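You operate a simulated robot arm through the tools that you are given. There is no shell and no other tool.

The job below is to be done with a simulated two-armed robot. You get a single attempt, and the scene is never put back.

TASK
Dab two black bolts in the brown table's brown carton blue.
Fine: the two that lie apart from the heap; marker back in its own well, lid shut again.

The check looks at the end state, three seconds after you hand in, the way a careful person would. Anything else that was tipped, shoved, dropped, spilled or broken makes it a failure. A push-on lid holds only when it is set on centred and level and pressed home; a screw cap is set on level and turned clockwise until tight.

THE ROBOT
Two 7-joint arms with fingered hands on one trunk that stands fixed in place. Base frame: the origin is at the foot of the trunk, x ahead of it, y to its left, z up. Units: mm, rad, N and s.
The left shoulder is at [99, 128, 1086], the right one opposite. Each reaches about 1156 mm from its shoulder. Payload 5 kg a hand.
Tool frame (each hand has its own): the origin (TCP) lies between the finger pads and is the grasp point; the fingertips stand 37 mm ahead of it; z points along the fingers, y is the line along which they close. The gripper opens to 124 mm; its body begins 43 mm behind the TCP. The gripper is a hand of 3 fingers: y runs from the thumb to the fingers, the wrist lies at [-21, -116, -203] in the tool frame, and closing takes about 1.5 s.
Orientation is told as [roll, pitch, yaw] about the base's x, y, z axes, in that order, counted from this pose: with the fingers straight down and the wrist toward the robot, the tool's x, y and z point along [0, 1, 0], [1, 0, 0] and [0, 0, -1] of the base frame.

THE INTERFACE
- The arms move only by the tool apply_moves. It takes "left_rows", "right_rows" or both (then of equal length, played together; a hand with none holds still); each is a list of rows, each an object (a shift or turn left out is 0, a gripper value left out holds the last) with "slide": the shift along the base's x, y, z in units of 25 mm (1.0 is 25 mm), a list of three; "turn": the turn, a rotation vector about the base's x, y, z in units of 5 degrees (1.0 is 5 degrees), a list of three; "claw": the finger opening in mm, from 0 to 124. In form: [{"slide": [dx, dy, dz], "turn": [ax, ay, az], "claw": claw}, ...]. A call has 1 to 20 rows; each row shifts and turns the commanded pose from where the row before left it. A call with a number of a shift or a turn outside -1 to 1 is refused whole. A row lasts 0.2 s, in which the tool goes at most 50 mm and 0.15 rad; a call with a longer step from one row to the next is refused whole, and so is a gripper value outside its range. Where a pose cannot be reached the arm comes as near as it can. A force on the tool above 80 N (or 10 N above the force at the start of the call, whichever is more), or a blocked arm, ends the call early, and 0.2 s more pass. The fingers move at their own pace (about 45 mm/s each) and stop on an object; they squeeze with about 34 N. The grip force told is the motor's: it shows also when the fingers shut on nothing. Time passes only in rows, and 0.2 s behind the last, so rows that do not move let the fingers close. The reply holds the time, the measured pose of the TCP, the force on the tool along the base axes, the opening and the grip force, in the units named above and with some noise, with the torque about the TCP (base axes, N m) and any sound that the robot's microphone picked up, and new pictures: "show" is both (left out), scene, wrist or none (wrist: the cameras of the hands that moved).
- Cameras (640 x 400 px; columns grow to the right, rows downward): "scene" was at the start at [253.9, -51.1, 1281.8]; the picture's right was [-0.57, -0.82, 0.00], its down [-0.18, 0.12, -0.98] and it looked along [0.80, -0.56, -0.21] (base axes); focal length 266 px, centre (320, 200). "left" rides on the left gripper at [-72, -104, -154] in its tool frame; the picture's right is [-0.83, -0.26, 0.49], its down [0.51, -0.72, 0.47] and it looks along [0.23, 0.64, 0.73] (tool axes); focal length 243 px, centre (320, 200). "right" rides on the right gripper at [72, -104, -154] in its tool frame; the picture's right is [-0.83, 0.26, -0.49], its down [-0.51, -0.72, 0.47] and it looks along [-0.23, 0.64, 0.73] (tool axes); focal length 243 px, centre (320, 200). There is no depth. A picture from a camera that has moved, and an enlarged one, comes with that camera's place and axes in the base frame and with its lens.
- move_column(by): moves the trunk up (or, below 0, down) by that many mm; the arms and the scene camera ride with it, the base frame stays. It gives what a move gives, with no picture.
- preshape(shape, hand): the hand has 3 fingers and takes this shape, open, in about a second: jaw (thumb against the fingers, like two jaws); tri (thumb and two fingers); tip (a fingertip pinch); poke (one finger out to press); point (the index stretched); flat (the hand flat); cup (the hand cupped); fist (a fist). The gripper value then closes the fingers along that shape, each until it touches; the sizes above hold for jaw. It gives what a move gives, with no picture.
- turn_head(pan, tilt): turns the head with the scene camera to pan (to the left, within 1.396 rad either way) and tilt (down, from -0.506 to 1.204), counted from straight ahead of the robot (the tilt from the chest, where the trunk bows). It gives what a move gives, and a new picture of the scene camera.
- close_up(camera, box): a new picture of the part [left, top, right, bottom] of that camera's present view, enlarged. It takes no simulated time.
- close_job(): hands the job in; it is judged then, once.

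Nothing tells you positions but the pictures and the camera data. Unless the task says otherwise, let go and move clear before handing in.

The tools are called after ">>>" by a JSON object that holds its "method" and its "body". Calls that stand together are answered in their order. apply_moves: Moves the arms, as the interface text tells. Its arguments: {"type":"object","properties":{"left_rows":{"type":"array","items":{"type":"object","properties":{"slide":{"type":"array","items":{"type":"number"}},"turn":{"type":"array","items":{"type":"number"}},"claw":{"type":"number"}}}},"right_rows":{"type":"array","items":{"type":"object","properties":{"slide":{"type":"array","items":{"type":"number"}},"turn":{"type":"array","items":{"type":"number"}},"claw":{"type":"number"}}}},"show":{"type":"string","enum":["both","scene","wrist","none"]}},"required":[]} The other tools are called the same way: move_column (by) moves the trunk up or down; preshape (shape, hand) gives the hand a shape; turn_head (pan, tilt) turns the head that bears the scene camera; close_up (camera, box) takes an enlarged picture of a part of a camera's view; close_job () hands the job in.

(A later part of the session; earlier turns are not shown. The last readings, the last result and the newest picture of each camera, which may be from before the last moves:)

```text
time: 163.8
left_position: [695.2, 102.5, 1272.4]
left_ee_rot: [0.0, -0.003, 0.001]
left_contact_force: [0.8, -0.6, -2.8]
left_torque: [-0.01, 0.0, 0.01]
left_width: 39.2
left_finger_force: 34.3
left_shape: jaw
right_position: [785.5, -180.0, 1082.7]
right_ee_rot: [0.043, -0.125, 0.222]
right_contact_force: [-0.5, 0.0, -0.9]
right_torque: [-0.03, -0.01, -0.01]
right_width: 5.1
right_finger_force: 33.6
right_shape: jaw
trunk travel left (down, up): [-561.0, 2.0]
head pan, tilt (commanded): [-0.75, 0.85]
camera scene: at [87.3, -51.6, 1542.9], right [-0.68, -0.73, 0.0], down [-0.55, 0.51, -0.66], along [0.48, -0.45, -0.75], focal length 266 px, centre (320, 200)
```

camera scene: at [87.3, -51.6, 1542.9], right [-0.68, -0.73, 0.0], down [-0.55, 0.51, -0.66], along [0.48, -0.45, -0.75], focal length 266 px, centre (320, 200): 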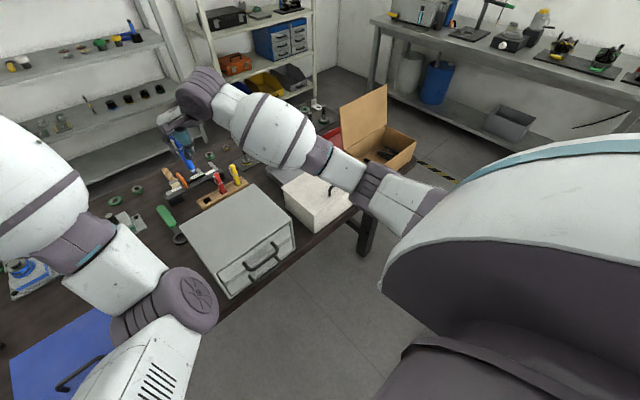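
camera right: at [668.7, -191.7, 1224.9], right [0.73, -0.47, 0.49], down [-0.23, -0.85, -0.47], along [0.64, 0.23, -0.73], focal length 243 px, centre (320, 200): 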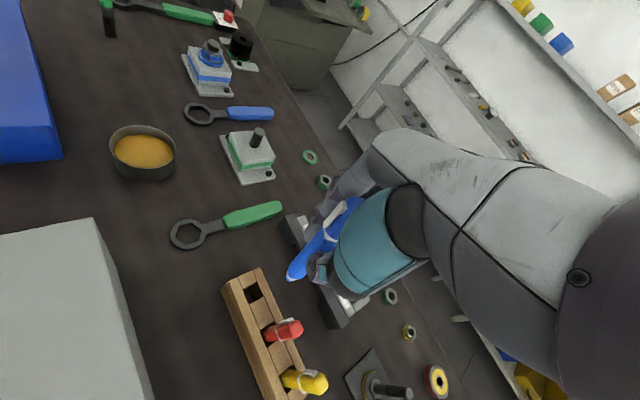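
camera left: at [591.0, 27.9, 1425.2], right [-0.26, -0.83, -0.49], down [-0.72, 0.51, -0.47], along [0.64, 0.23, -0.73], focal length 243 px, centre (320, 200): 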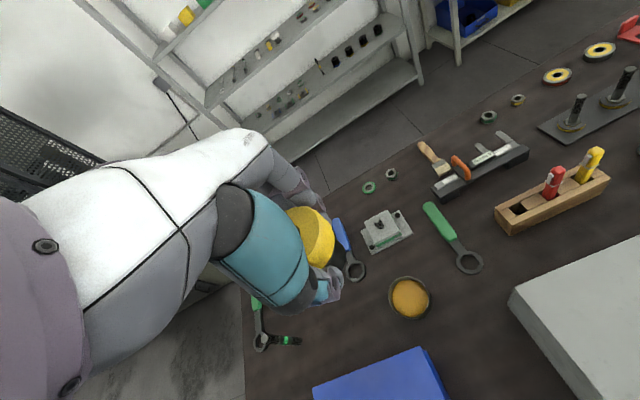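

With the item gone there is more room. I'll turn the yaw back to nearly its original angle so the square body fits the well, then lower to just above the block.

>>> {"method": "apply_moves", "body": {"right_rows": [{"slide": [0, 0.06, -0.6], "turn": [0, 0, -0.65]}, {"slide": [0, 0, -0.8], "turn": [0, 0, -0.65]}, {"slide": [0, 0, -0.8], "turn": [0, 0, -0.65]}, {"slide": [0, 0, -0.9]}, {"slide": [0, 0, -0.9]}, {"slide": [0, 0, -0.9]}, {}], "show": "scene"}}

>>> {"method": "close_up", "body": {"camera": "scene", "box": [190, 180, 225, 215]}}

>>> {"method": "close_up", "body": {"camera": "right", "box": [260, 225, 330, 295]}}

>>> {"method": "close_up", "body": {"camera": "left", "box": [480, 150, 580, 250]}}

```text
time: 165.4
left_position: [694.7, 101.7, 1273.8]
left_ee_rot: [0.0, -0.004, 0.001]
left_contact_force: [-0.5, -0.2, -3.6]
left_torque: [-0.02, -0.03, 0.01]
left_width: 39.5
left_finger_force: 34.0
left_shape: jaw
right_position: [786.1, -179.6, 961.9]
right_ee_rot: [0.043, -0.126, 0.054]
right_contact_force: [-0.8, -0.2, -0.2]
right_torque: [-0.04, 0.0, -0.01]
right_width: 5.1
right_finger_force: 33.9
right_shape: jaw
trunk travel left (down, up): [-561.0, 2.0]
head pan, tilt (commanded): [-0.75, 0.85]
camera scene: at [87.6, -51.4, 1542.9], right [-0.68, -0.73, 0.0], down [-0.55, 0.51, -0.66], along [0.48, -0.45, -0.75], focal length 266 px, centre (320, 200)
```

scene: 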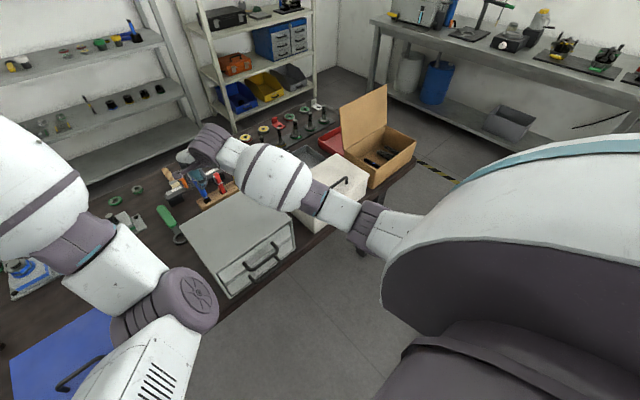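

```text
11.43 times, centred on (208, 198) of scene
camera zoom: at [87.6, -51.4, 1542.9], right [-0.68, -0.73, 0.0], down [-0.55, 0.51, -0.66], along [0.48, -0.45, -0.75], focal length 3036 px, centre (1606, 229)
```

zoom: 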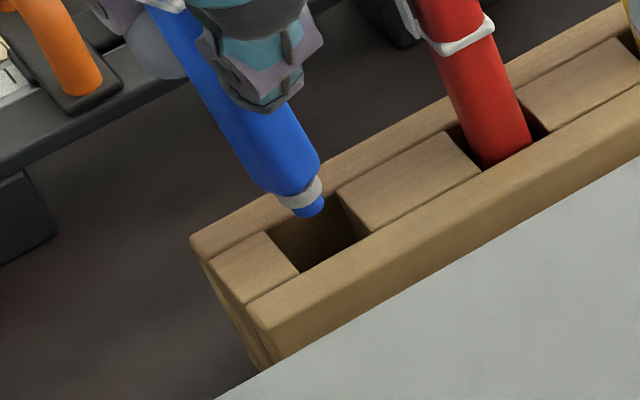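

```text
5.71 times, centred on (295, 260) of right
camera zoom: at [659.2, -120.3, 1105.4], right [0.25, -0.84, 0.48], down [-0.63, -0.52, -0.58], along [0.74, -0.16, -0.65], focal length 1386 px, centre (463, -143)
```

zoom: 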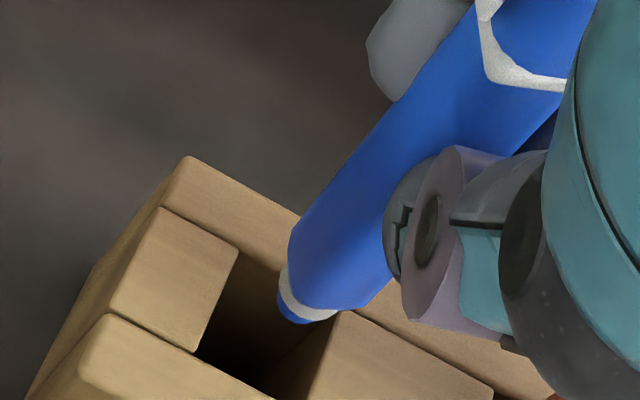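

```text
4.00 times, centred on (530, 200) of left
camera zoom: at [590.9, 28.0, 1425.5], right [-0.26, -0.83, -0.49], down [-0.72, 0.51, -0.47], along [0.64, 0.23, -0.73], focal length 970 px, centre (-520, 200)
```

zoom: 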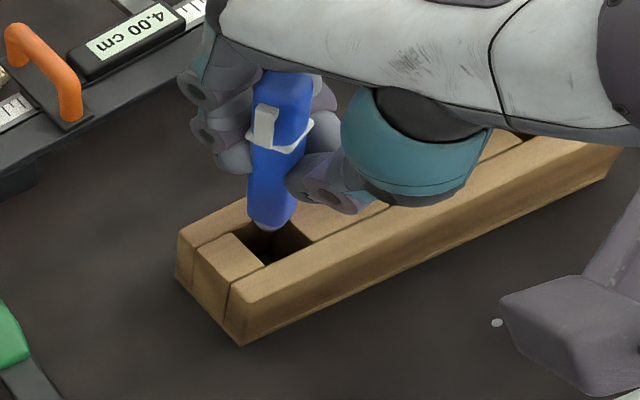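

Only about 1.5 mm off. I'll apply that correction and lower in small steps.

>>> {"method": "apply_moves", "body": {"right_rows": [{"slide": [-0.05, 0.055, 0]}, {"slide": [0, 0, -0.3]}, {"slide": [0, 0, -0.3]}, {"slide": [0, 0, -0.16]}, {}], "show": "none"}}

>>> {"method": "close_up", "body": {"camera": "right", "box": [260, 225, 330, 295]}}

>>> {"method": "close_up", "body": {"camera": "scene", "box": [190, 180, 225, 215]}}

```text
time: 166.6
left_position: [695.9, 101.8, 1273.2]
left_ee_rot: [0.001, -0.003, 0.002]
left_contact_force: [0.6, -1.4, -2.9]
left_torque: [-0.02, 0.0, 0.0]
left_width: 39.5
left_finger_force: 33.7
left_shape: jaw
right_position: [783.6, -177.4, 943.9]
right_ee_rot: [0.041, -0.127, 0.054]
right_contact_force: [0.1, -0.8, 2.7]
right_torque: [-0.02, -0.02, 0.03]
right_width: 4.9
right_finger_force: 34.0
right_shape: jaw
trunk travel left (down, up): [-561.0, 2.0]
head pan, tilt (commanded): [-0.75, 0.85]
```

```text
5.71 times, centred on (295, 260) of right
camera zoom: at [657.1, -118.3, 1087.2], right [0.25, -0.84, 0.48], down [-0.63, -0.52, -0.58], along [0.74, -0.16, -0.65], focal length 1386 px, centre (463, -143)
```

zoom: 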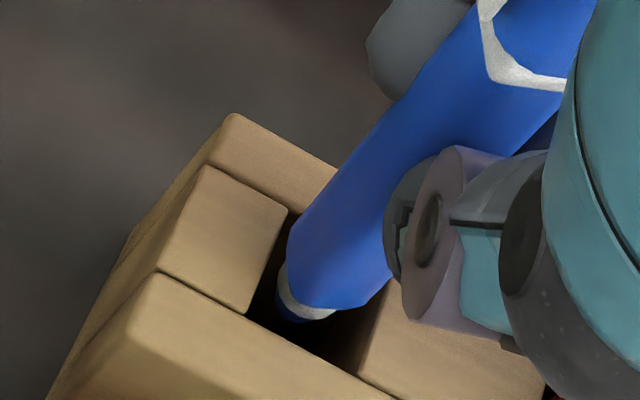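

```text
11.43 times, centred on (208, 198) of scene
camera zoom: at [87.2, -51.4, 1543.0], right [-0.68, -0.73, 0.0], down [-0.55, 0.51, -0.66], along [0.48, -0.45, -0.75], focal length 3036 px, centre (1606, 229)
```

zoom: 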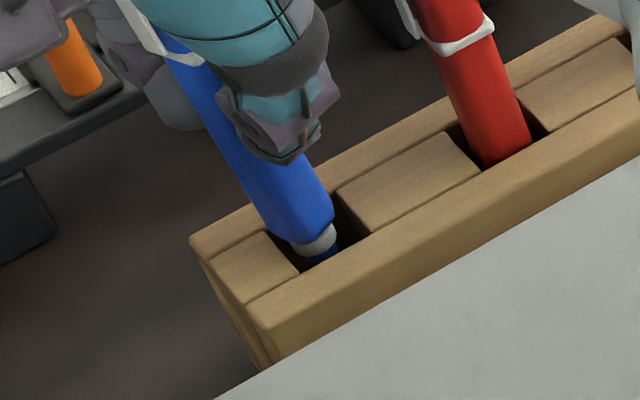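

>>> {"method": "apply_moves", "body": {"right_rows": [{"slide": [0, -0.04, 0.04]}, {"slide": [0, 0, -0.08]}, {"slide": [0, 0, -0.06]}, {"slide": [0, 0, -0.06]}, {}], "show": "none"}}

>>> {"method": "close_up", "body": {"camera": "right", "box": [260, 225, 330, 295]}}

```text
time: 167.8
left_position: [692.2, 101.6, 1276.4]
left_ee_rot: [0.001, -0.009, 0.002]
left_contact_force: [0.0, 0.7, -2.8]
left_torque: [-0.05, 0.03, 0.01]
left_width: 39.4
left_finger_force: 33.9
left_shape: jaw
right_position: [782.6, -179.7, 942.4]
right_ee_rot: [0.043, -0.133, 0.054]
right_contact_force: [0.8, -1.7, 21.4]
right_torque: [0.08, -0.18, -0.03]
right_width: 5.6
right_finger_force: 33.8
right_shape: jaw
trunk travel left (down, up): [-561.0, 2.0]
head pan, tilt (commanded): [-0.75, 0.85]
```

```text
5.71 times, centred on (295, 260) of right
camera zoom: at [655.3, -119.2, 1085.5], right [0.24, -0.84, 0.49], down [-0.62, -0.52, -0.58], along [0.74, -0.16, -0.65], focal length 1386 px, centre (463, -143)
```

zoom: 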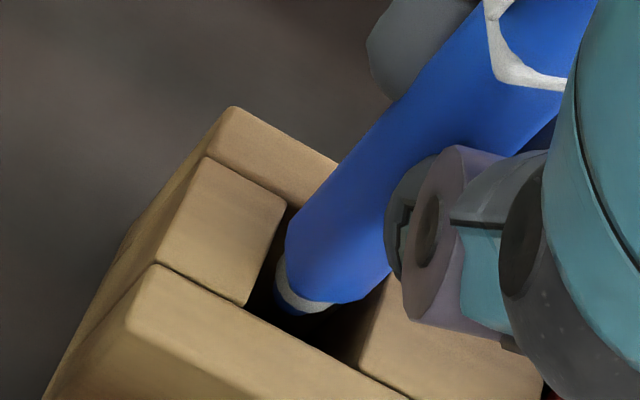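

The contact is at the marker's +y side and the marker looks slightly tilted again. I'll lift it free and measure its tilt from all cameras.

>>> {"method": "apply_moves", "body": {"right_rows": [{"slide": [0, 0, 0.5]}, {"slide": [0, 0, 0.6]}, {}], "show": "none"}}

>>> {"method": "close_up", "body": {"camera": "scene", "box": [175, 150, 225, 210]}}

>>> {"method": "close_up", "body": {"camera": "left", "box": [490, 130, 570, 240]}}

>>> {"method": "close_up", "body": {"camera": "right", "box": [250, 180, 370, 300]}}

```text
time: 168.6
left_position: [695.2, 100.8, 1272.2]
left_ee_rot: [0.001, -0.005, 0.002]
left_contact_force: [0.4, -0.5, -3.1]
left_torque: [-0.03, 0.0, 0.0]
left_width: 39.2
left_finger_force: 34.0
left_shape: jaw
right_position: [782.6, -179.0, 964.9]
right_ee_rot: [0.045, -0.124, 0.054]
right_contact_force: [-0.3, 0.0, -0.5]
right_torque: [0.01, 0.0, 0.0]
right_width: 5.4
right_finger_force: 34.4
right_shape: jaw
trunk travel left (down, up): [-561.0, 2.0]
head pan, tilt (commanded): [-0.75, 0.85]
```

```text
6.67 times, centred on (200, 180) of scene
camera zoom: at [87.5, -51.3, 1542.8], right [-0.68, -0.73, 0.0], down [-0.55, 0.51, -0.66], along [0.48, -0.45, -0.75], focal length 1771 px, centre (1120, 333)
```

zoom: 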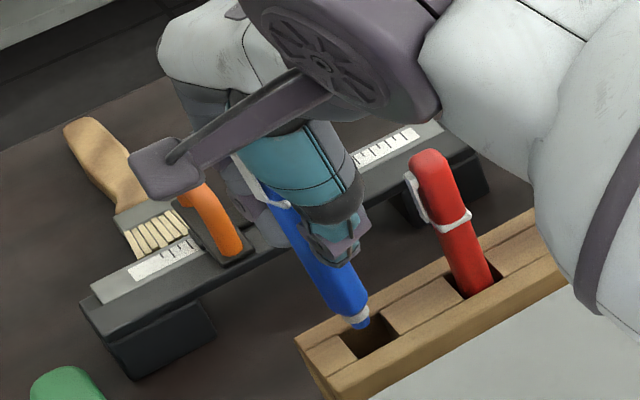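

```text
3.64 times, centred on (530, 185) of left
camera zoom: at [590.7, 28.1, 1425.1], right [-0.26, -0.83, -0.49], down [-0.72, 0.51, -0.47], along [0.64, 0.23, -0.73], focal length 882 px, centre (-444, 254)
```

zoom: 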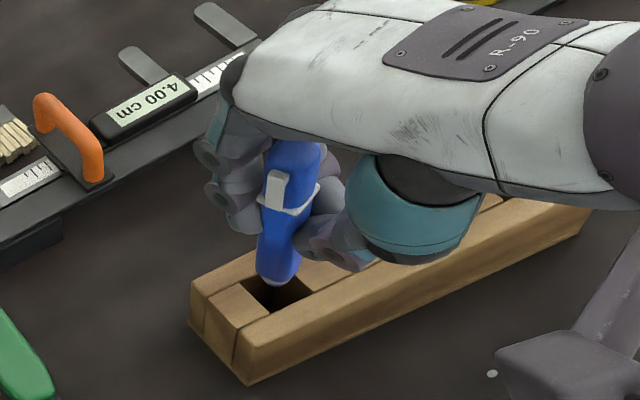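

```text
3.33 times, centred on (310, 240) of right
camera zoom: at [655.4, -119.1, 1108.6], right [0.25, -0.84, 0.48], down [-0.63, -0.52, -0.58], along [0.74, -0.16, -0.66], focal length 809 px, centre (353, 67)
```

zoom: 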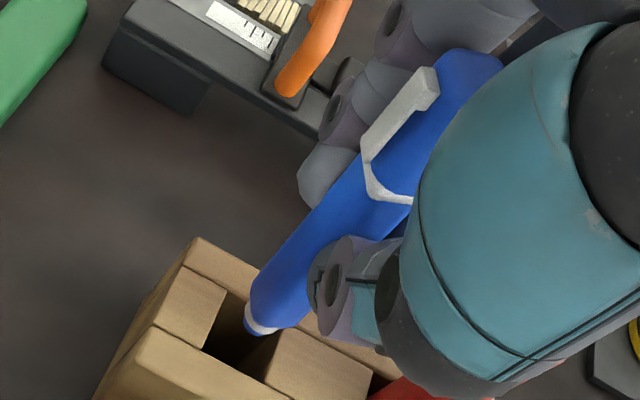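

All three views say the marker now leans, with its bottom toward +x/−y by about 7° each. I'll correct the hand's orientation, compensate the position, and re-measure.

>>> {"method": "apply_moves", "body": {"right_rows": [{"slide": [0.16, -0.17, 0.3], "turn": [0.48, 0.46, 0]}, {"slide": [0.16, -0.17, 0.1], "turn": [0.48, 0.46, 0]}, {"slide": [0.16, -0.17, 0], "turn": [0.48, 0.46, 0]}, {}], "show": "none"}}

>>> {"method": "close_up", "body": {"camera": "scene", "box": [175, 150, 225, 210]}}

>>> {"method": "close_up", "body": {"camera": "left", "box": [490, 130, 570, 240]}}

>>> {"method": "close_up", "body": {"camera": "right", "box": [250, 180, 370, 300]}}

```text
time: 169.6
left_position: [694.9, 101.0, 1272.4]
left_ee_rot: [-0.001, -0.002, 0.002]
left_contact_force: [0.0, -0.2, -2.4]
left_torque: [-0.04, 0.02, -0.04]
left_width: 39.3
left_finger_force: 34.4
left_shape: jaw
right_position: [793.6, -191.6, 974.3]
right_ee_rot: [0.177, -0.012, 0.045]
right_contact_force: [0.7, 0.3, 1.0]
right_torque: [0.01, -0.02, 0.0]
right_width: 5.4
right_finger_force: 34.2
right_shape: jaw
trunk travel left (down, up): [-561.0, 2.0]
head pan, tilt (commanded): [-0.75, 0.85]
```

```text
6.67 times, centred on (200, 180) of scene
camera zoom: at [87.3, -51.2, 1542.9], right [-0.68, -0.73, 0.0], down [-0.55, 0.51, -0.66], along [0.48, -0.45, -0.75], focal length 1771 px, centre (1120, 333)
```

zoom: 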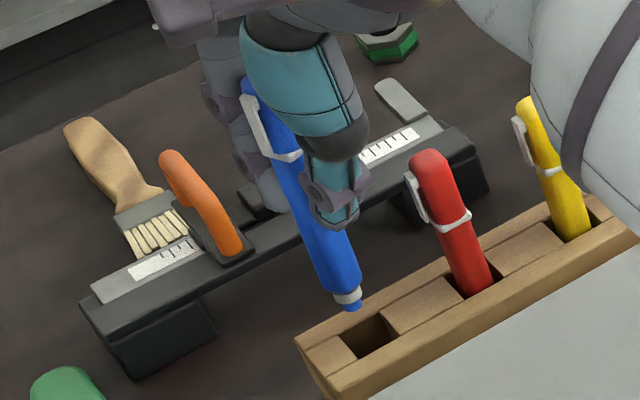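

```text
3.64 times, centred on (530, 185) of left
camera zoom: at [590.6, 28.1, 1425.4], right [-0.26, -0.83, -0.49], down [-0.72, 0.51, -0.47], along [0.64, 0.23, -0.73], focal length 882 px, centre (-444, 254)
```

zoom: 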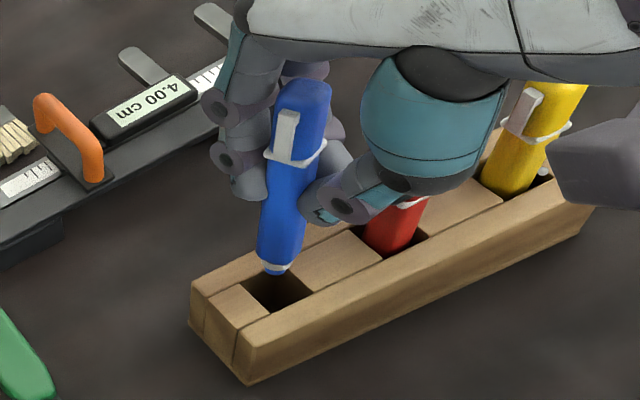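

```text
3.33 times, centred on (310, 240) of right
camera zoom: at [686.9, -150.7, 1139.2], right [0.3, -0.89, 0.34], down [-0.7, -0.45, -0.56], along [0.65, -0.07, -0.75], focal length 809 px, centre (353, 67)
```

zoom: 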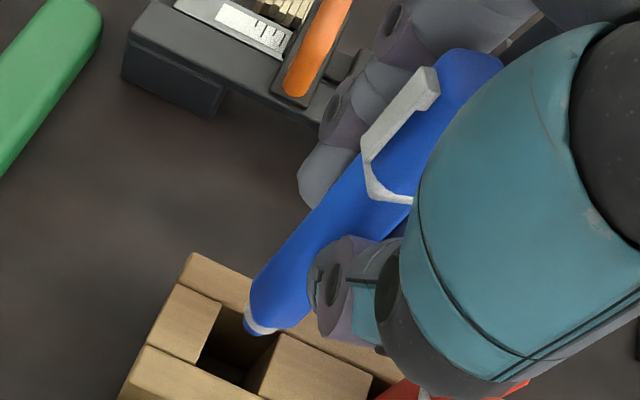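

The marker is nearly vertical. I'll apply a small final tilt and position correction, then lower gradually.

>>> {"method": "apply_moves", "body": {"right_rows": [{"slide": [-0.12, -0.02, 0], "turn": [0, -0.2, 0]}, {"slide": [-0.11, -0.02, 0], "turn": [0, -0.2, 0]}, {"slide": [0, 0, -0.3]}, {"slide": [0, 0, -0.2]}, {}], "show": "none"}}

>>> {"method": "close_up", "body": {"camera": "scene", "box": [185, 160, 225, 210]}}

>>> {"method": "close_up", "body": {"camera": "left", "box": [500, 150, 560, 240]}}

>>> {"method": "close_up", "body": {"camera": "right", "box": [250, 210, 330, 290]}}

```text
time: 170.8
left_position: [695.3, 101.6, 1272.2]
left_ee_rot: [-0.001, -0.003, 0.002]
left_contact_force: [-0.3, 0.4, -2.6]
left_torque: [-0.05, 0.0, -0.01]
left_width: 39.4
left_finger_force: 33.8
left_shape: jaw
right_position: [790.2, -192.4, 963.3]
right_ee_rot: [0.173, -0.045, 0.044]
right_contact_force: [-0.4, -0.4, 0.4]
right_torque: [-0.03, -0.04, 0.0]
right_width: 5.3
right_finger_force: 34.2
right_shape: jaw
trunk travel left (down, up): [-561.0, 2.0]
head pan, tilt (commanded): [-0.75, 0.85]
```

```text
8.00 times, centred on (205, 185) of scene
camera zoom: at [87.5, -51.3, 1542.9], right [-0.68, -0.73, 0.0], down [-0.55, 0.51, -0.66], along [0.48, -0.45, -0.75], focal length 2125 px, centre (1240, 320)
```

zoom: 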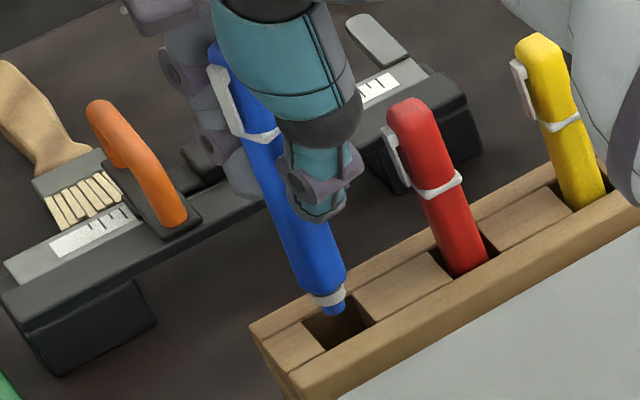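

```text
4.44 times, centred on (530, 195) of left
camera zoom: at [590.7, 28.0, 1425.4], right [-0.26, -0.83, -0.49], down [-0.72, 0.51, -0.47], along [0.64, 0.23, -0.73], focal length 1078 px, centre (-613, 222)
```

zoom: 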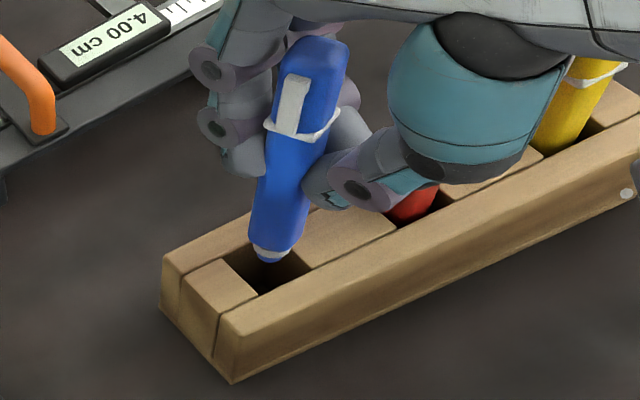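

```text
5.00 times, centred on (290, 250) of right
camera zoom: at [675.6, -151.9, 1123.0], right [0.29, -0.89, 0.35], down [-0.68, -0.45, -0.58], along [0.68, -0.07, -0.73], focal length 1213 px, centre (470, -50)
```

zoom: 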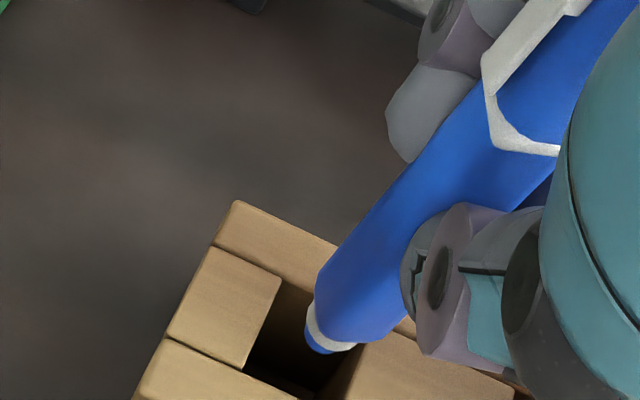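

>>> {"method": "apply_moves", "body": {"right_rows": [{"slide": [0.05, 0.06, -0.1]}, {"slide": [0, 0, -0.25]}, {"slide": [0, 0, -0.25]}, {}], "show": "none"}}

>>> {"method": "close_up", "body": {"camera": "right", "box": [260, 220, 330, 290]}}

>>> {"method": "close_up", "body": {"camera": "scene", "box": [190, 180, 225, 215]}}

>>> {"method": "close_up", "body": {"camera": "left", "box": [505, 180, 565, 240]}}

```text
time: 171.8
left_position: [696.0, 102.1, 1272.7]
left_ee_rot: [-0.001, -0.002, 0.003]
left_contact_force: [0.0, -0.2, -2.3]
left_torque: [-0.03, 0.01, -0.01]
left_width: 39.2
left_finger_force: 33.8
left_shape: jaw
right_position: [789.4, -192.0, 948.5]
right_ee_rot: [0.176, -0.045, 0.044]
right_contact_force: [1.1, 1.1, -0.1]
right_torque: [-0.01, 0.01, -0.01]
right_width: 5.0
right_finger_force: 34.0
right_shape: jaw
trunk travel left (down, up): [-561.0, 2.0]
head pan, tilt (commanded): [-0.75, 0.85]
```

```text
5.71 times, centred on (295, 255) of right
camera zoom: at [677.1, -151.2, 1109.4], right [0.29, -0.89, 0.35], down [-0.68, -0.45, -0.58], along [0.68, -0.07, -0.73], focal length 1386 px, centre (463, -114)
```

zoom: 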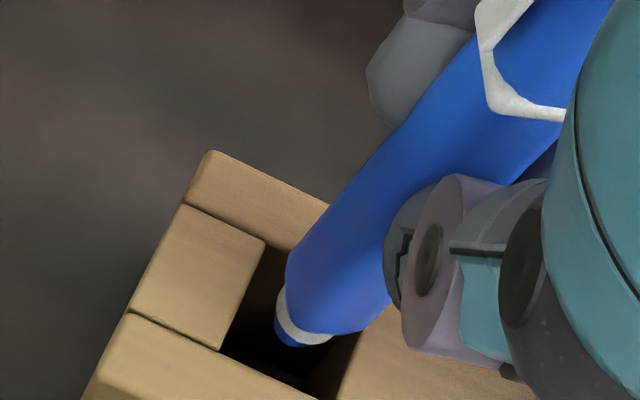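

```text
11.43 times, centred on (208, 198) of scene
camera zoom: at [87.7, -51.3, 1542.9], right [-0.68, -0.73, 0.0], down [-0.55, 0.51, -0.66], along [0.48, -0.45, -0.75], focal length 3036 px, centre (1606, 229)
```

zoom: 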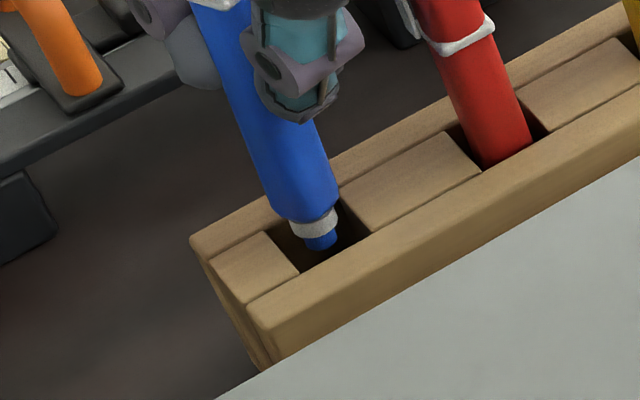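

```text
6.67 times, centred on (535, 210) of left
camera zoom: at [590.9, 28.1, 1425.3], right [-0.26, -0.83, -0.49], down [-0.72, 0.51, -0.47], along [0.64, 0.23, -0.73], focal length 1618 px, centre (-1113, 133)
```

zoom: 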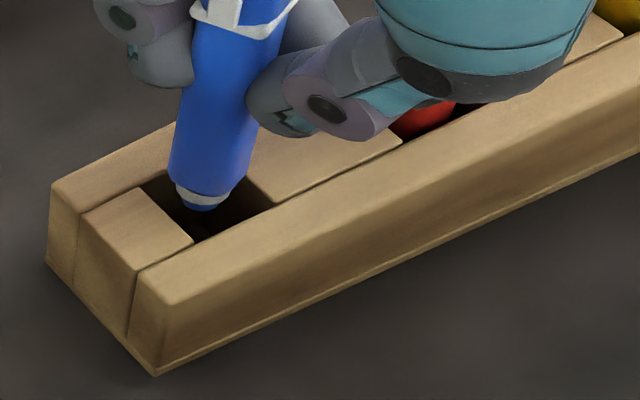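

Well centred now. I'll continue down in small steps.

>>> {"method": "apply_moves", "body": {"right_rows": [{"slide": [-0.02, 0, -0.1]}, {"slide": [0, 0, -0.1]}, {"slide": [0, 0, -0.1]}, {"slide": [0, 0, -0.1]}, {}], "show": "none"}}

>>> {"method": "close_up", "body": {"camera": "right", "box": [260, 220, 330, 290]}}

>>> {"method": "close_up", "body": {"camera": "left", "box": [505, 180, 565, 240]}}

```text
time: 173.0
left_position: [692.8, 102.1, 1276.5]
left_ee_rot: [0.0, -0.008, 0.002]
left_contact_force: [0.4, -0.2, -3.0]
left_torque: [-0.03, 0.01, 0.01]
left_width: 39.2
left_finger_force: 33.4
left_shape: jaw
right_position: [788.4, -192.8, 942.7]
right_ee_rot: [0.175, -0.052, 0.045]
right_contact_force: [-3.1, 0.4, 19.6]
right_torque: [0.11, 0.01, -0.02]
right_width: 5.6
right_finger_force: 34.6
right_shape: jaw
trunk travel left (down, up): [-561.0, 2.0]
head pan, tilt (commanded): [-0.75, 0.85]
```

```text
5.71 times, centred on (295, 255) of right
camera zoom: at [674.5, -150.7, 1102.3], right [0.28, -0.89, 0.35], down [-0.67, -0.45, -0.59], along [0.68, -0.07, -0.73], focal length 1386 px, centre (463, -114)
```

zoom: 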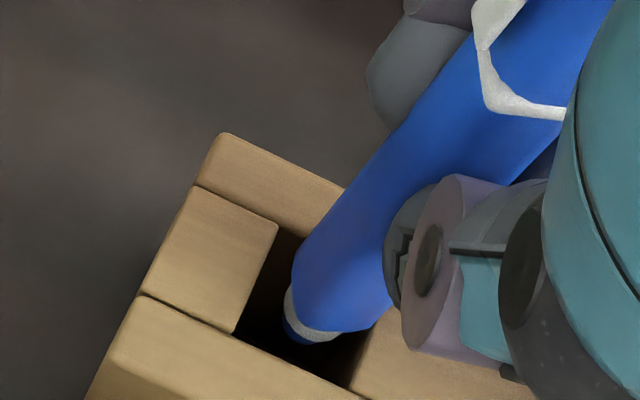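

```text
6.67 times, centred on (535, 210) of left
camera zoom: at [587.7, 28.6, 1427.7], right [-0.26, -0.83, -0.49], down [-0.72, 0.51, -0.48], along [0.65, 0.23, -0.73], focal length 1618 px, centre (-1113, 133)
```

zoom: 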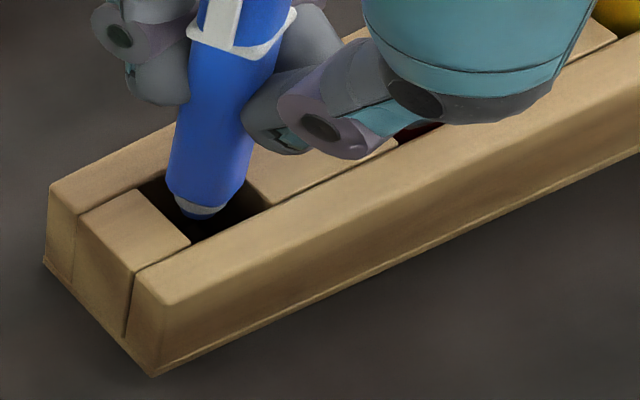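

Contact is at the same height each time: the marker's shoulder catching the rim. Torque says the catch is on the +x/−y side, so I'll ease off, shift 1.5 mm toward −x/+y, and try again.

>>> {"method": "apply_moves", "body": {"right_rows": [{"slide": [0, 0, 0.14]}, {"slide": [-0.06, 0.06, 0]}, {"slide": [0, 0, -0.08]}, {}], "show": "none"}}

>>> {"method": "apply_moves", "body": {"right_rows": [{"slide": [0, 0, -0.06]}, {"slide": [0, 0, -0.06]}, {}], "show": "none"}}

>>> {"method": "close_up", "body": {"camera": "left", "box": [505, 180, 565, 240]}}

>>> {"method": "close_up", "body": {"camera": "scene", "box": [190, 180, 225, 215]}}

```text
time: 174.0
left_position: [692.2, 103.1, 1274.6]
left_ee_rot: [-0.001, -0.004, 0.003]
left_contact_force: [0.2, -0.1, -2.6]
left_torque: [-0.02, 0.01, 0.01]
left_width: 39.4
left_finger_force: 34.3
left_shape: jaw
right_position: [786.0, -189.9, 943.5]
right_ee_rot: [0.172, -0.05, 0.044]
right_contact_force: [-0.1, 0.5, 19.9]
right_torque: [0.1, -0.18, 0.0]
right_width: 5.7
right_finger_force: 33.7
right_shape: jaw
trunk travel left (down, up): [-561.0, 2.0]
head pan, tilt (commanded): [-0.75, 0.85]
```

```text
time: 174.8
left_position: [691.6, 102.9, 1276.1]
left_ee_rot: [0.0, -0.006, 0.0]
left_contact_force: [0.5, -0.4, -2.5]
left_torque: [0.01, -0.01, -0.03]
left_width: 39.3
left_finger_force: 33.9
left_shape: jaw
right_position: [786.9, -188.7, 940.0]
right_ee_rot: [0.172, -0.053, 0.041]
right_contact_force: [-1.5, 3.2, 29.6]
right_torque: [0.25, -0.23, -0.04]
right_width: 5.7
right_finger_force: 34.1
right_shape: jaw
trunk travel left (down, up): [-561.0, 2.0]
head pan, tilt (commanded): [-0.75, 0.85]
```

```text
6.67 times, centred on (535, 210) of left
camera zoom: at [586.8, 29.2, 1427.8], right [-0.26, -0.83, -0.49], down [-0.72, 0.51, -0.48], along [0.65, 0.23, -0.73], focal length 1618 px, centre (-1113, 133)
```

zoom: 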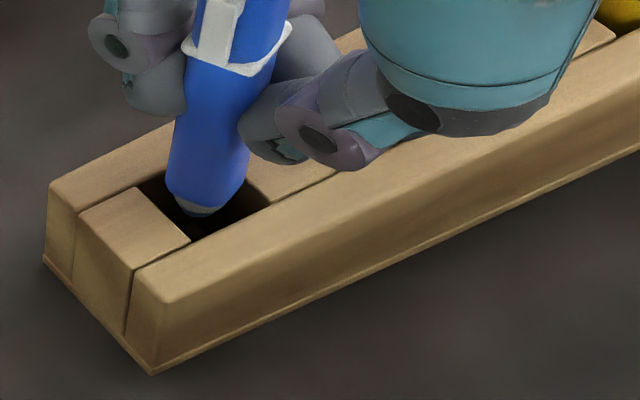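

```text
11.43 times, centred on (208, 198) of scene
camera zoom: at [83.2, -50.1, 1543.4], right [-0.68, -0.73, 0.0], down [-0.55, 0.51, -0.66], along [0.48, -0.45, -0.75], focal length 3036 px, centre (1606, 229)
```

zoom: 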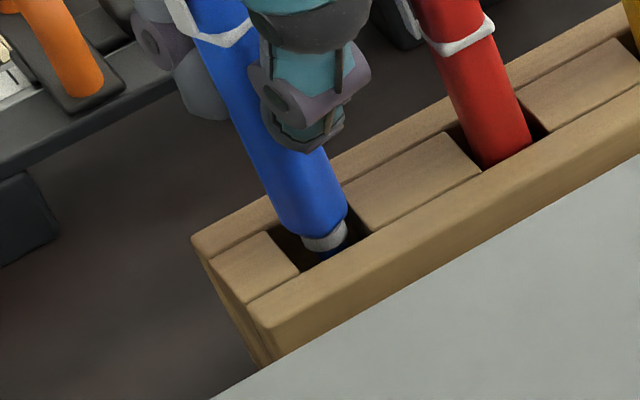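

The contact points from the torques line up with the right spacer and back rail edges. I'll unload, shift (−2.5, +2) mm, and lower again in tiny steps.

>>> {"method": "apply_moves", "body": {"right_rows": [{"slide": [0, 0, 0.2]}, {"slide": [0, 0, 0.1]}, {"slide": [-0.1, 0.08, 0]}, {}], "show": "none"}}

>>> {"method": "apply_moves", "body": {"right_rows": [{"slide": [0, 0, -0.08]}, {"slide": [0, 0, -0.08]}, {}], "show": "none"}}

```text
time: 175.8
left_position: [695.6, 102.5, 1272.6]
left_ee_rot: [0.0, -0.003, 0.001]
left_contact_force: [0.5, -0.1, -3.4]
left_torque: [-0.06, -0.01, 0.03]
left_width: 39.5
left_finger_force: 34.4
left_shape: jaw
right_position: [784.9, -188.4, 942.2]
right_ee_rot: [0.173, -0.044, 0.044]
right_contact_force: [3.1, 0.0, 7.2]
right_torque: [0.0, -0.27, 0.02]
right_width: 5.4
right_finger_force: 34.3
right_shape: jaw
trunk travel left (down, up): [-561.0, 2.0]
head pan, tilt (commanded): [-0.75, 0.85]
```

```text
time: 176.6
left_position: [692.9, 102.4, 1274.1]
left_ee_rot: [0.001, -0.005, 0.001]
left_contact_force: [0.3, 0.1, -2.9]
left_torque: [-0.03, 0.01, 0.0]
left_width: 39.6
left_finger_force: 34.0
left_shape: jaw
right_position: [785.6, -187.7, 942.1]
right_ee_rot: [0.172, -0.048, 0.045]
right_contact_force: [-0.8, -1.0, 14.8]
right_torque: [-0.03, -0.13, 0.01]
right_width: 5.9
right_finger_force: 33.5
right_shape: jaw
trunk travel left (down, up): [-561.0, 2.0]
head pan, tilt (commanded): [-0.75, 0.85]
```

The pattern (front-rail then back-rail contact) suggests a remaining tilt in x. I'll raise the marker and measure its tilt more precisely.

>>> {"method": "apply_moves", "body": {"right_rows": [{"slide": [0, 0, 0.4]}, {"slide": [0, 0, 0.6]}, {"slide": [0, 0, 0.5]}, {}], "show": "none"}}

>>> {"method": "close_up", "body": {"camera": "scene", "box": [180, 150, 220, 200]}}

>>> {"method": "close_up", "body": {"camera": "left", "box": [500, 140, 570, 230]}}

>>> {"method": "close_up", "body": {"camera": "right", "box": [260, 180, 360, 280]}}

```text
time: 177.6
left_position: [695.2, 101.2, 1270.5]
left_ee_rot: [0.0, -0.002, 0.001]
left_contact_force: [-0.7, 0.1, -3.9]
left_torque: [-0.01, 0.01, -0.01]
left_width: 39.1
left_finger_force: 34.2
left_shape: jaw
right_position: [786.3, -188.5, 977.2]
right_ee_rot: [0.175, -0.046, 0.044]
right_contact_force: [-0.6, -0.2, -0.6]
right_torque: [0.0, 0.04, 0.02]
right_width: 5.4
right_finger_force: 34.1
right_shape: jaw
trunk travel left (down, up): [-561.0, 2.0]
head pan, tilt (commanded): [-0.75, 0.85]
```

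```text
8.00 times, centred on (200, 175) of scene
camera zoom: at [88.6, -51.5, 1542.7], right [-0.68, -0.73, 0.0], down [-0.55, 0.51, -0.66], along [0.48, -0.45, -0.75], focal length 2125 px, centre (1280, 400)
```

zoom: 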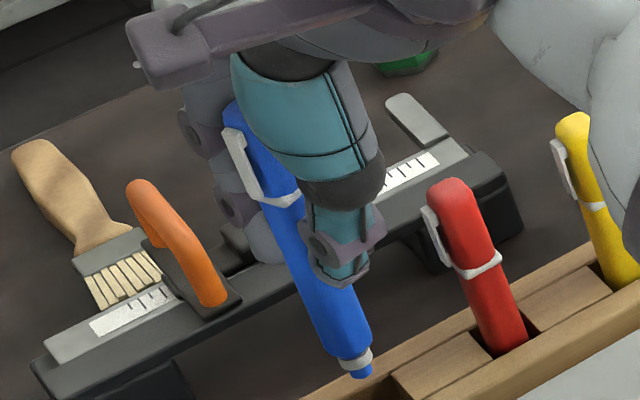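

```text
4.44 times, centred on (535, 185) of left
camera zoom: at [591.8, 27.8, 1424.6], right [-0.26, -0.83, -0.49], down [-0.72, 0.51, -0.47], along [0.64, 0.23, -0.73], focal length 1078 px, centre (-636, 267)
```

zoom: 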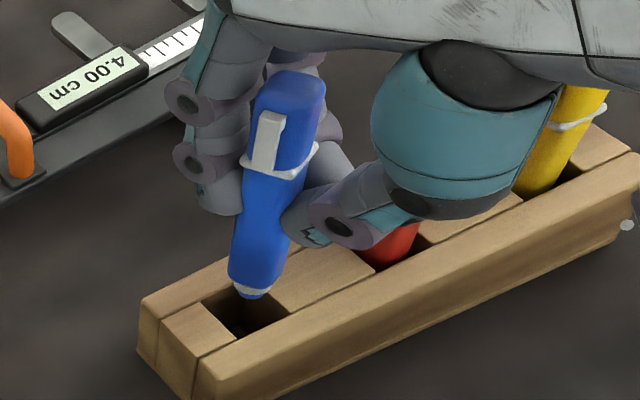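

```text
4.00 times, centred on (310, 230) of right
camera zoom: at [672.4, -148.0, 1137.2], right [0.29, -0.89, 0.35], down [-0.68, -0.45, -0.58], along [0.68, -0.07, -0.73], focal length 970 px, centre (360, 80)
```

zoom: 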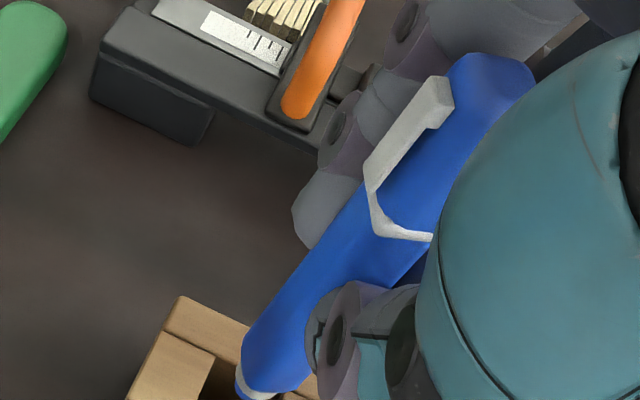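

The remaining tilt is about 1.7° (bottom toward −x). I'll correct it, lower the nib into the mouth without contact, then loosen the grip slightly so the marker can settle into the well by itself.

>>> {"method": "apply_moves", "body": {"right_rows": [{"slide": [-0.11, 0, -0.3], "turn": [0, -0.35, 0]}, {"slide": [0, 0, -0.4]}, {"slide": [0, 0, -0.4]}, {"slide": [0, 0, -0.16]}, {}], "show": "none"}}

>>> {"method": "close_up", "body": {"camera": "left", "box": [505, 170, 565, 240]}}

>>> {"method": "close_up", "body": {"camera": "scene", "box": [190, 175, 225, 215]}}

>>> {"method": "close_up", "body": {"camera": "right", "box": [260, 220, 330, 290]}}

```text
time: 178.8
left_position: [694.7, 101.2, 1273.4]
left_ee_rot: [-0.001, -0.002, 0.003]
left_contact_force: [-0.2, 1.0, -2.7]
left_torque: [-0.04, 0.03, -0.02]
left_width: 39.5
left_finger_force: 34.0
left_shape: jaw
right_position: [781.8, -188.9, 945.1]
right_ee_rot: [0.173, -0.077, 0.047]
right_contact_force: [0.0, -0.1, -0.7]
right_torque: [0.01, 0.01, 0.03]
right_width: 5.5
right_finger_force: 33.5
right_shape: jaw
trunk travel left (down, up): [-561.0, 2.0]
head pan, tilt (commanded): [-0.75, 0.85]
```

```text
5.71 times, centred on (535, 205) of left
camera zoom: at [591.1, 28.0, 1425.2], right [-0.26, -0.83, -0.49], down [-0.72, 0.51, -0.47], along [0.64, 0.23, -0.73], focal length 1386 px, centre (-909, 171)
```

zoom: 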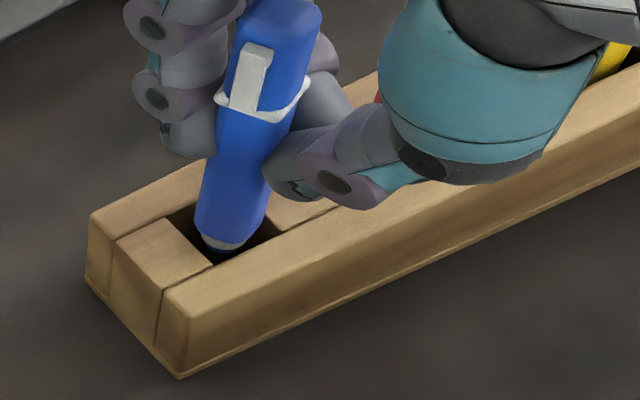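

```text
10.00 times, centred on (208, 195) of scene
camera zoom: at [87.9, -51.3, 1542.8], right [-0.68, -0.73, 0.0], down [-0.55, 0.51, -0.66], along [0.48, -0.45, -0.75], focal length 2657 px, centre (1445, 250)
```

zoom: 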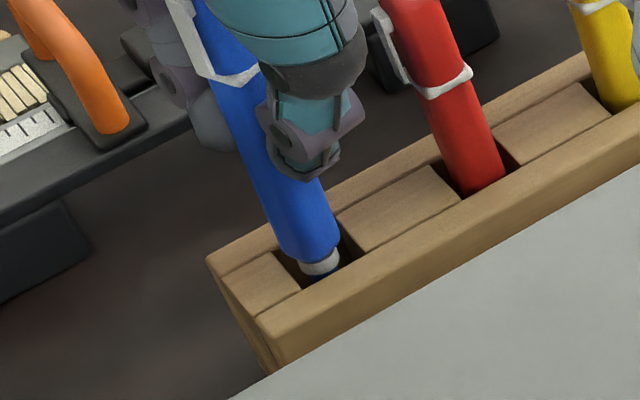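

```text
5.71 times, centred on (295, 255) of right
camera zoom: at [664.1, -147.7, 1102.7], right [0.27, -0.89, 0.36], down [-0.66, -0.45, -0.6], along [0.7, -0.07, -0.71], focal length 1386 px, centre (463, -114)
```

zoom: 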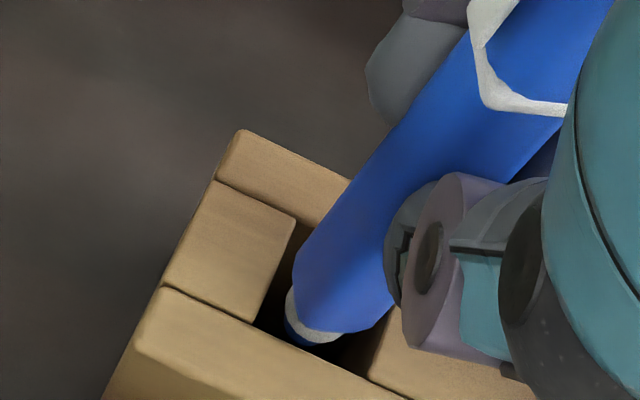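

The right and left views say the nib is now too far toward the front rail, so I'll shift +5 mm in x and re-check.

>>> {"method": "apply_moves", "body": {"right_rows": [{"slide": [0, 0, 0.16]}, {"slide": [0.2, -0.03, 0]}, {}], "show": "none"}}

>>> {"method": "close_up", "body": {"camera": "left", "box": [505, 170, 565, 240]}}

>>> {"method": "close_up", "body": {"camera": "scene", "box": [190, 175, 225, 215]}}

>>> {"method": "close_up", "body": {"camera": "right", "box": [260, 220, 330, 290]}}

```text
time: 179.6
left_position: [695.1, 101.8, 1272.3]
left_ee_rot: [0.0, -0.003, 0.002]
left_contact_force: [-0.7, 0.0, -3.2]
left_torque: [-0.02, -0.02, 0.01]
left_width: 39.2
left_finger_force: 33.7
left_shape: jaw
right_position: [788.4, -190.2, 949.6]
right_ee_rot: [0.174, -0.076, 0.045]
right_contact_force: [0.2, -0.4, -0.7]
right_torque: [-0.01, 0.0, -0.02]
right_width: 5.3
right_finger_force: 33.7
right_shape: jaw
trunk travel left (down, up): [-561.0, 2.0]
head pan, tilt (commanded): [-0.75, 0.85]
```

```text
5.71 times, centred on (535, 205) of left
camera zoom: at [590.8, 27.9, 1425.2], right [-0.26, -0.83, -0.49], down [-0.72, 0.51, -0.47], along [0.64, 0.23, -0.73], focal length 1386 px, centre (-909, 171)
```

zoom: 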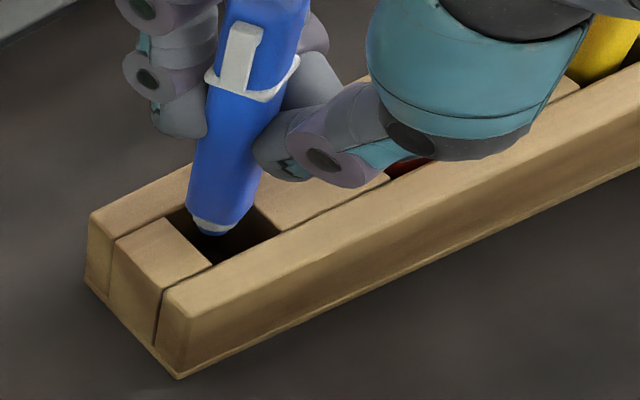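

```text
10.00 times, centred on (208, 195) of scene
camera zoom: at [87.6, -51.4, 1542.8], right [-0.68, -0.73, 0.0], down [-0.55, 0.51, -0.66], along [0.48, -0.45, -0.75], focal length 2657 px, centre (1445, 250)
```

zoom: 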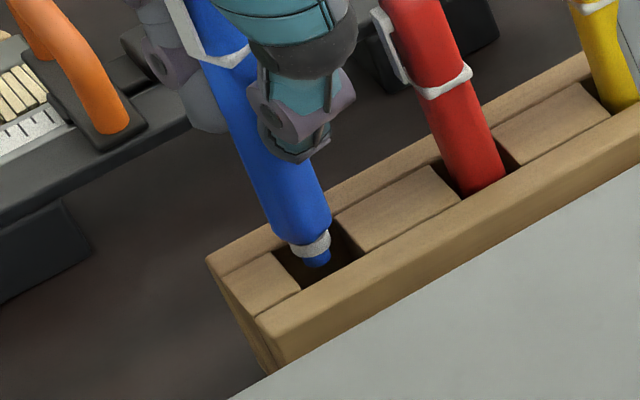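

```text
5.71 times, centred on (295, 255) of right
camera zoom: at [669.5, -148.8, 1106.3], right [0.27, -0.89, 0.36], down [-0.66, -0.45, -0.6], along [0.7, -0.07, -0.71], focal length 1386 px, centre (463, -114)
```

zoom: 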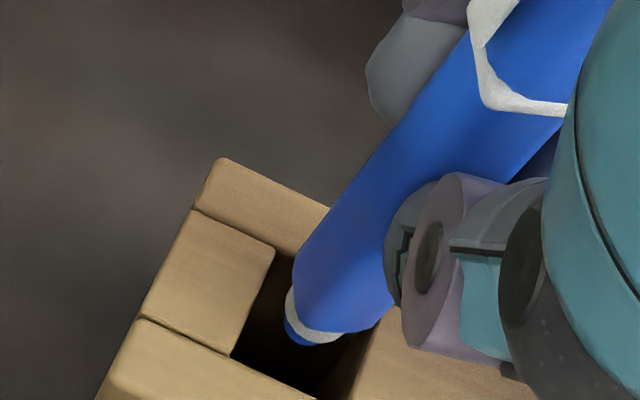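

>>> {"method": "apply_moves", "body": {"right_rows": [{"slide": [0.04, -0.07, 0]}, {"slide": [0, 0, -0.12]}, {"slide": [0, 0, -0.1]}, {}], "show": "none"}}

>>> {"method": "close_up", "body": {"camera": "left", "box": [505, 170, 565, 240]}}

>>> {"method": "close_up", "body": {"camera": "right", "box": [260, 220, 330, 290]}}

```text
time: 180.6
left_position: [695.9, 101.7, 1272.6]
left_ee_rot: [-0.001, -0.003, 0.002]
left_contact_force: [0.4, -0.2, -3.4]
left_torque: [-0.03, 0.04, 0.03]
left_width: 39.1
left_finger_force: 33.6
left_shape: jaw
right_position: [790.0, -190.2, 943.9]
right_ee_rot: [0.174, -0.078, 0.045]
right_contact_force: [0.2, 0.0, 0.1]
right_torque: [-0.03, -0.01, 0.0]
right_width: 5.5
right_finger_force: 34.5
right_shape: jaw
trunk travel left (down, up): [-561.0, 2.0]
head pan, tilt (commanded): [-0.75, 0.85]
```

```text
5.71 times, centred on (535, 205) of left
camera zoom: at [591.0, 28.0, 1425.2], right [-0.26, -0.83, -0.49], down [-0.72, 0.51, -0.47], along [0.64, 0.23, -0.73], focal length 1386 px, centre (-909, 171)
```

zoom: 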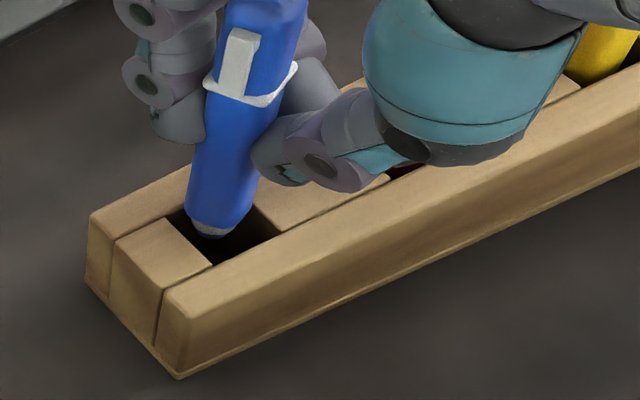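

```text
5.71 times, centred on (295, 255) of right
camera zoom: at [670.9, -149.8, 1100.3], right [0.27, -0.89, 0.36], down [-0.66, -0.45, -0.61], along [0.7, -0.07, -0.71], focal length 1386 px, centre (463, -114)
```

zoom: 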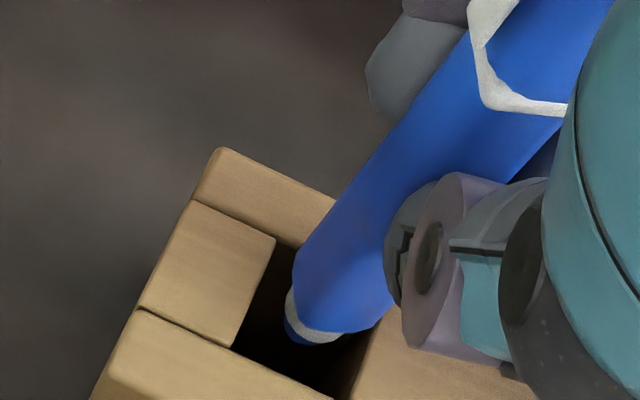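

Still no contact at this height. I'll continue down in 1.5–2 mm steps.

>>> {"method": "apply_moves", "body": {"right_rows": [{"slide": [0, 0, -0.06]}, {"slide": [0, 0, -0.06]}, {}], "show": "none"}}

>>> {"method": "close_up", "body": {"camera": "scene", "box": [190, 175, 225, 215]}}

```text
time: 181.4
left_position: [695.4, 101.8, 1273.8]
left_ee_rot: [-0.003, -0.002, 0.002]
left_contact_force: [0.2, -0.6, -1.8]
left_torque: [-0.02, 0.01, -0.01]
left_width: 39.2
left_finger_force: 33.6
left_shape: jaw
right_position: [788.5, -190.3, 942.1]
right_ee_rot: [0.174, -0.078, 0.044]
right_contact_force: [0.3, 0.3, 4.7]
right_torque: [0.02, -0.01, 0.02]
right_width: 5.7
right_finger_force: 33.8
right_shape: jaw
trunk travel left (down, up): [-561.0, 2.0]
head pan, tilt (commanded): [-0.75, 0.85]
```

```text
10.00 times, centred on (208, 195) of scene
camera zoom: at [87.0, -51.2, 1543.0], right [-0.68, -0.73, 0.0], down [-0.55, 0.51, -0.66], along [0.48, -0.45, -0.75], focal length 2657 px, centre (1445, 250)
```

zoom: 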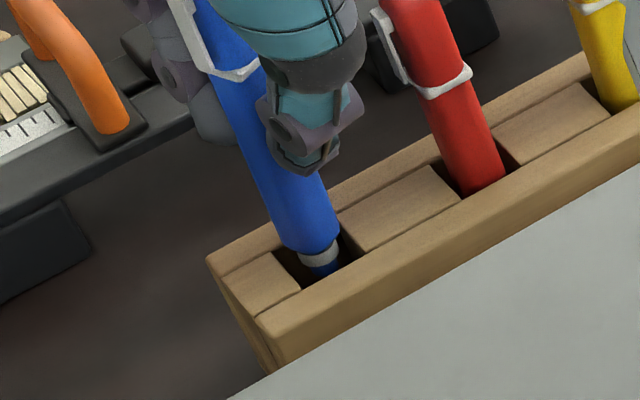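

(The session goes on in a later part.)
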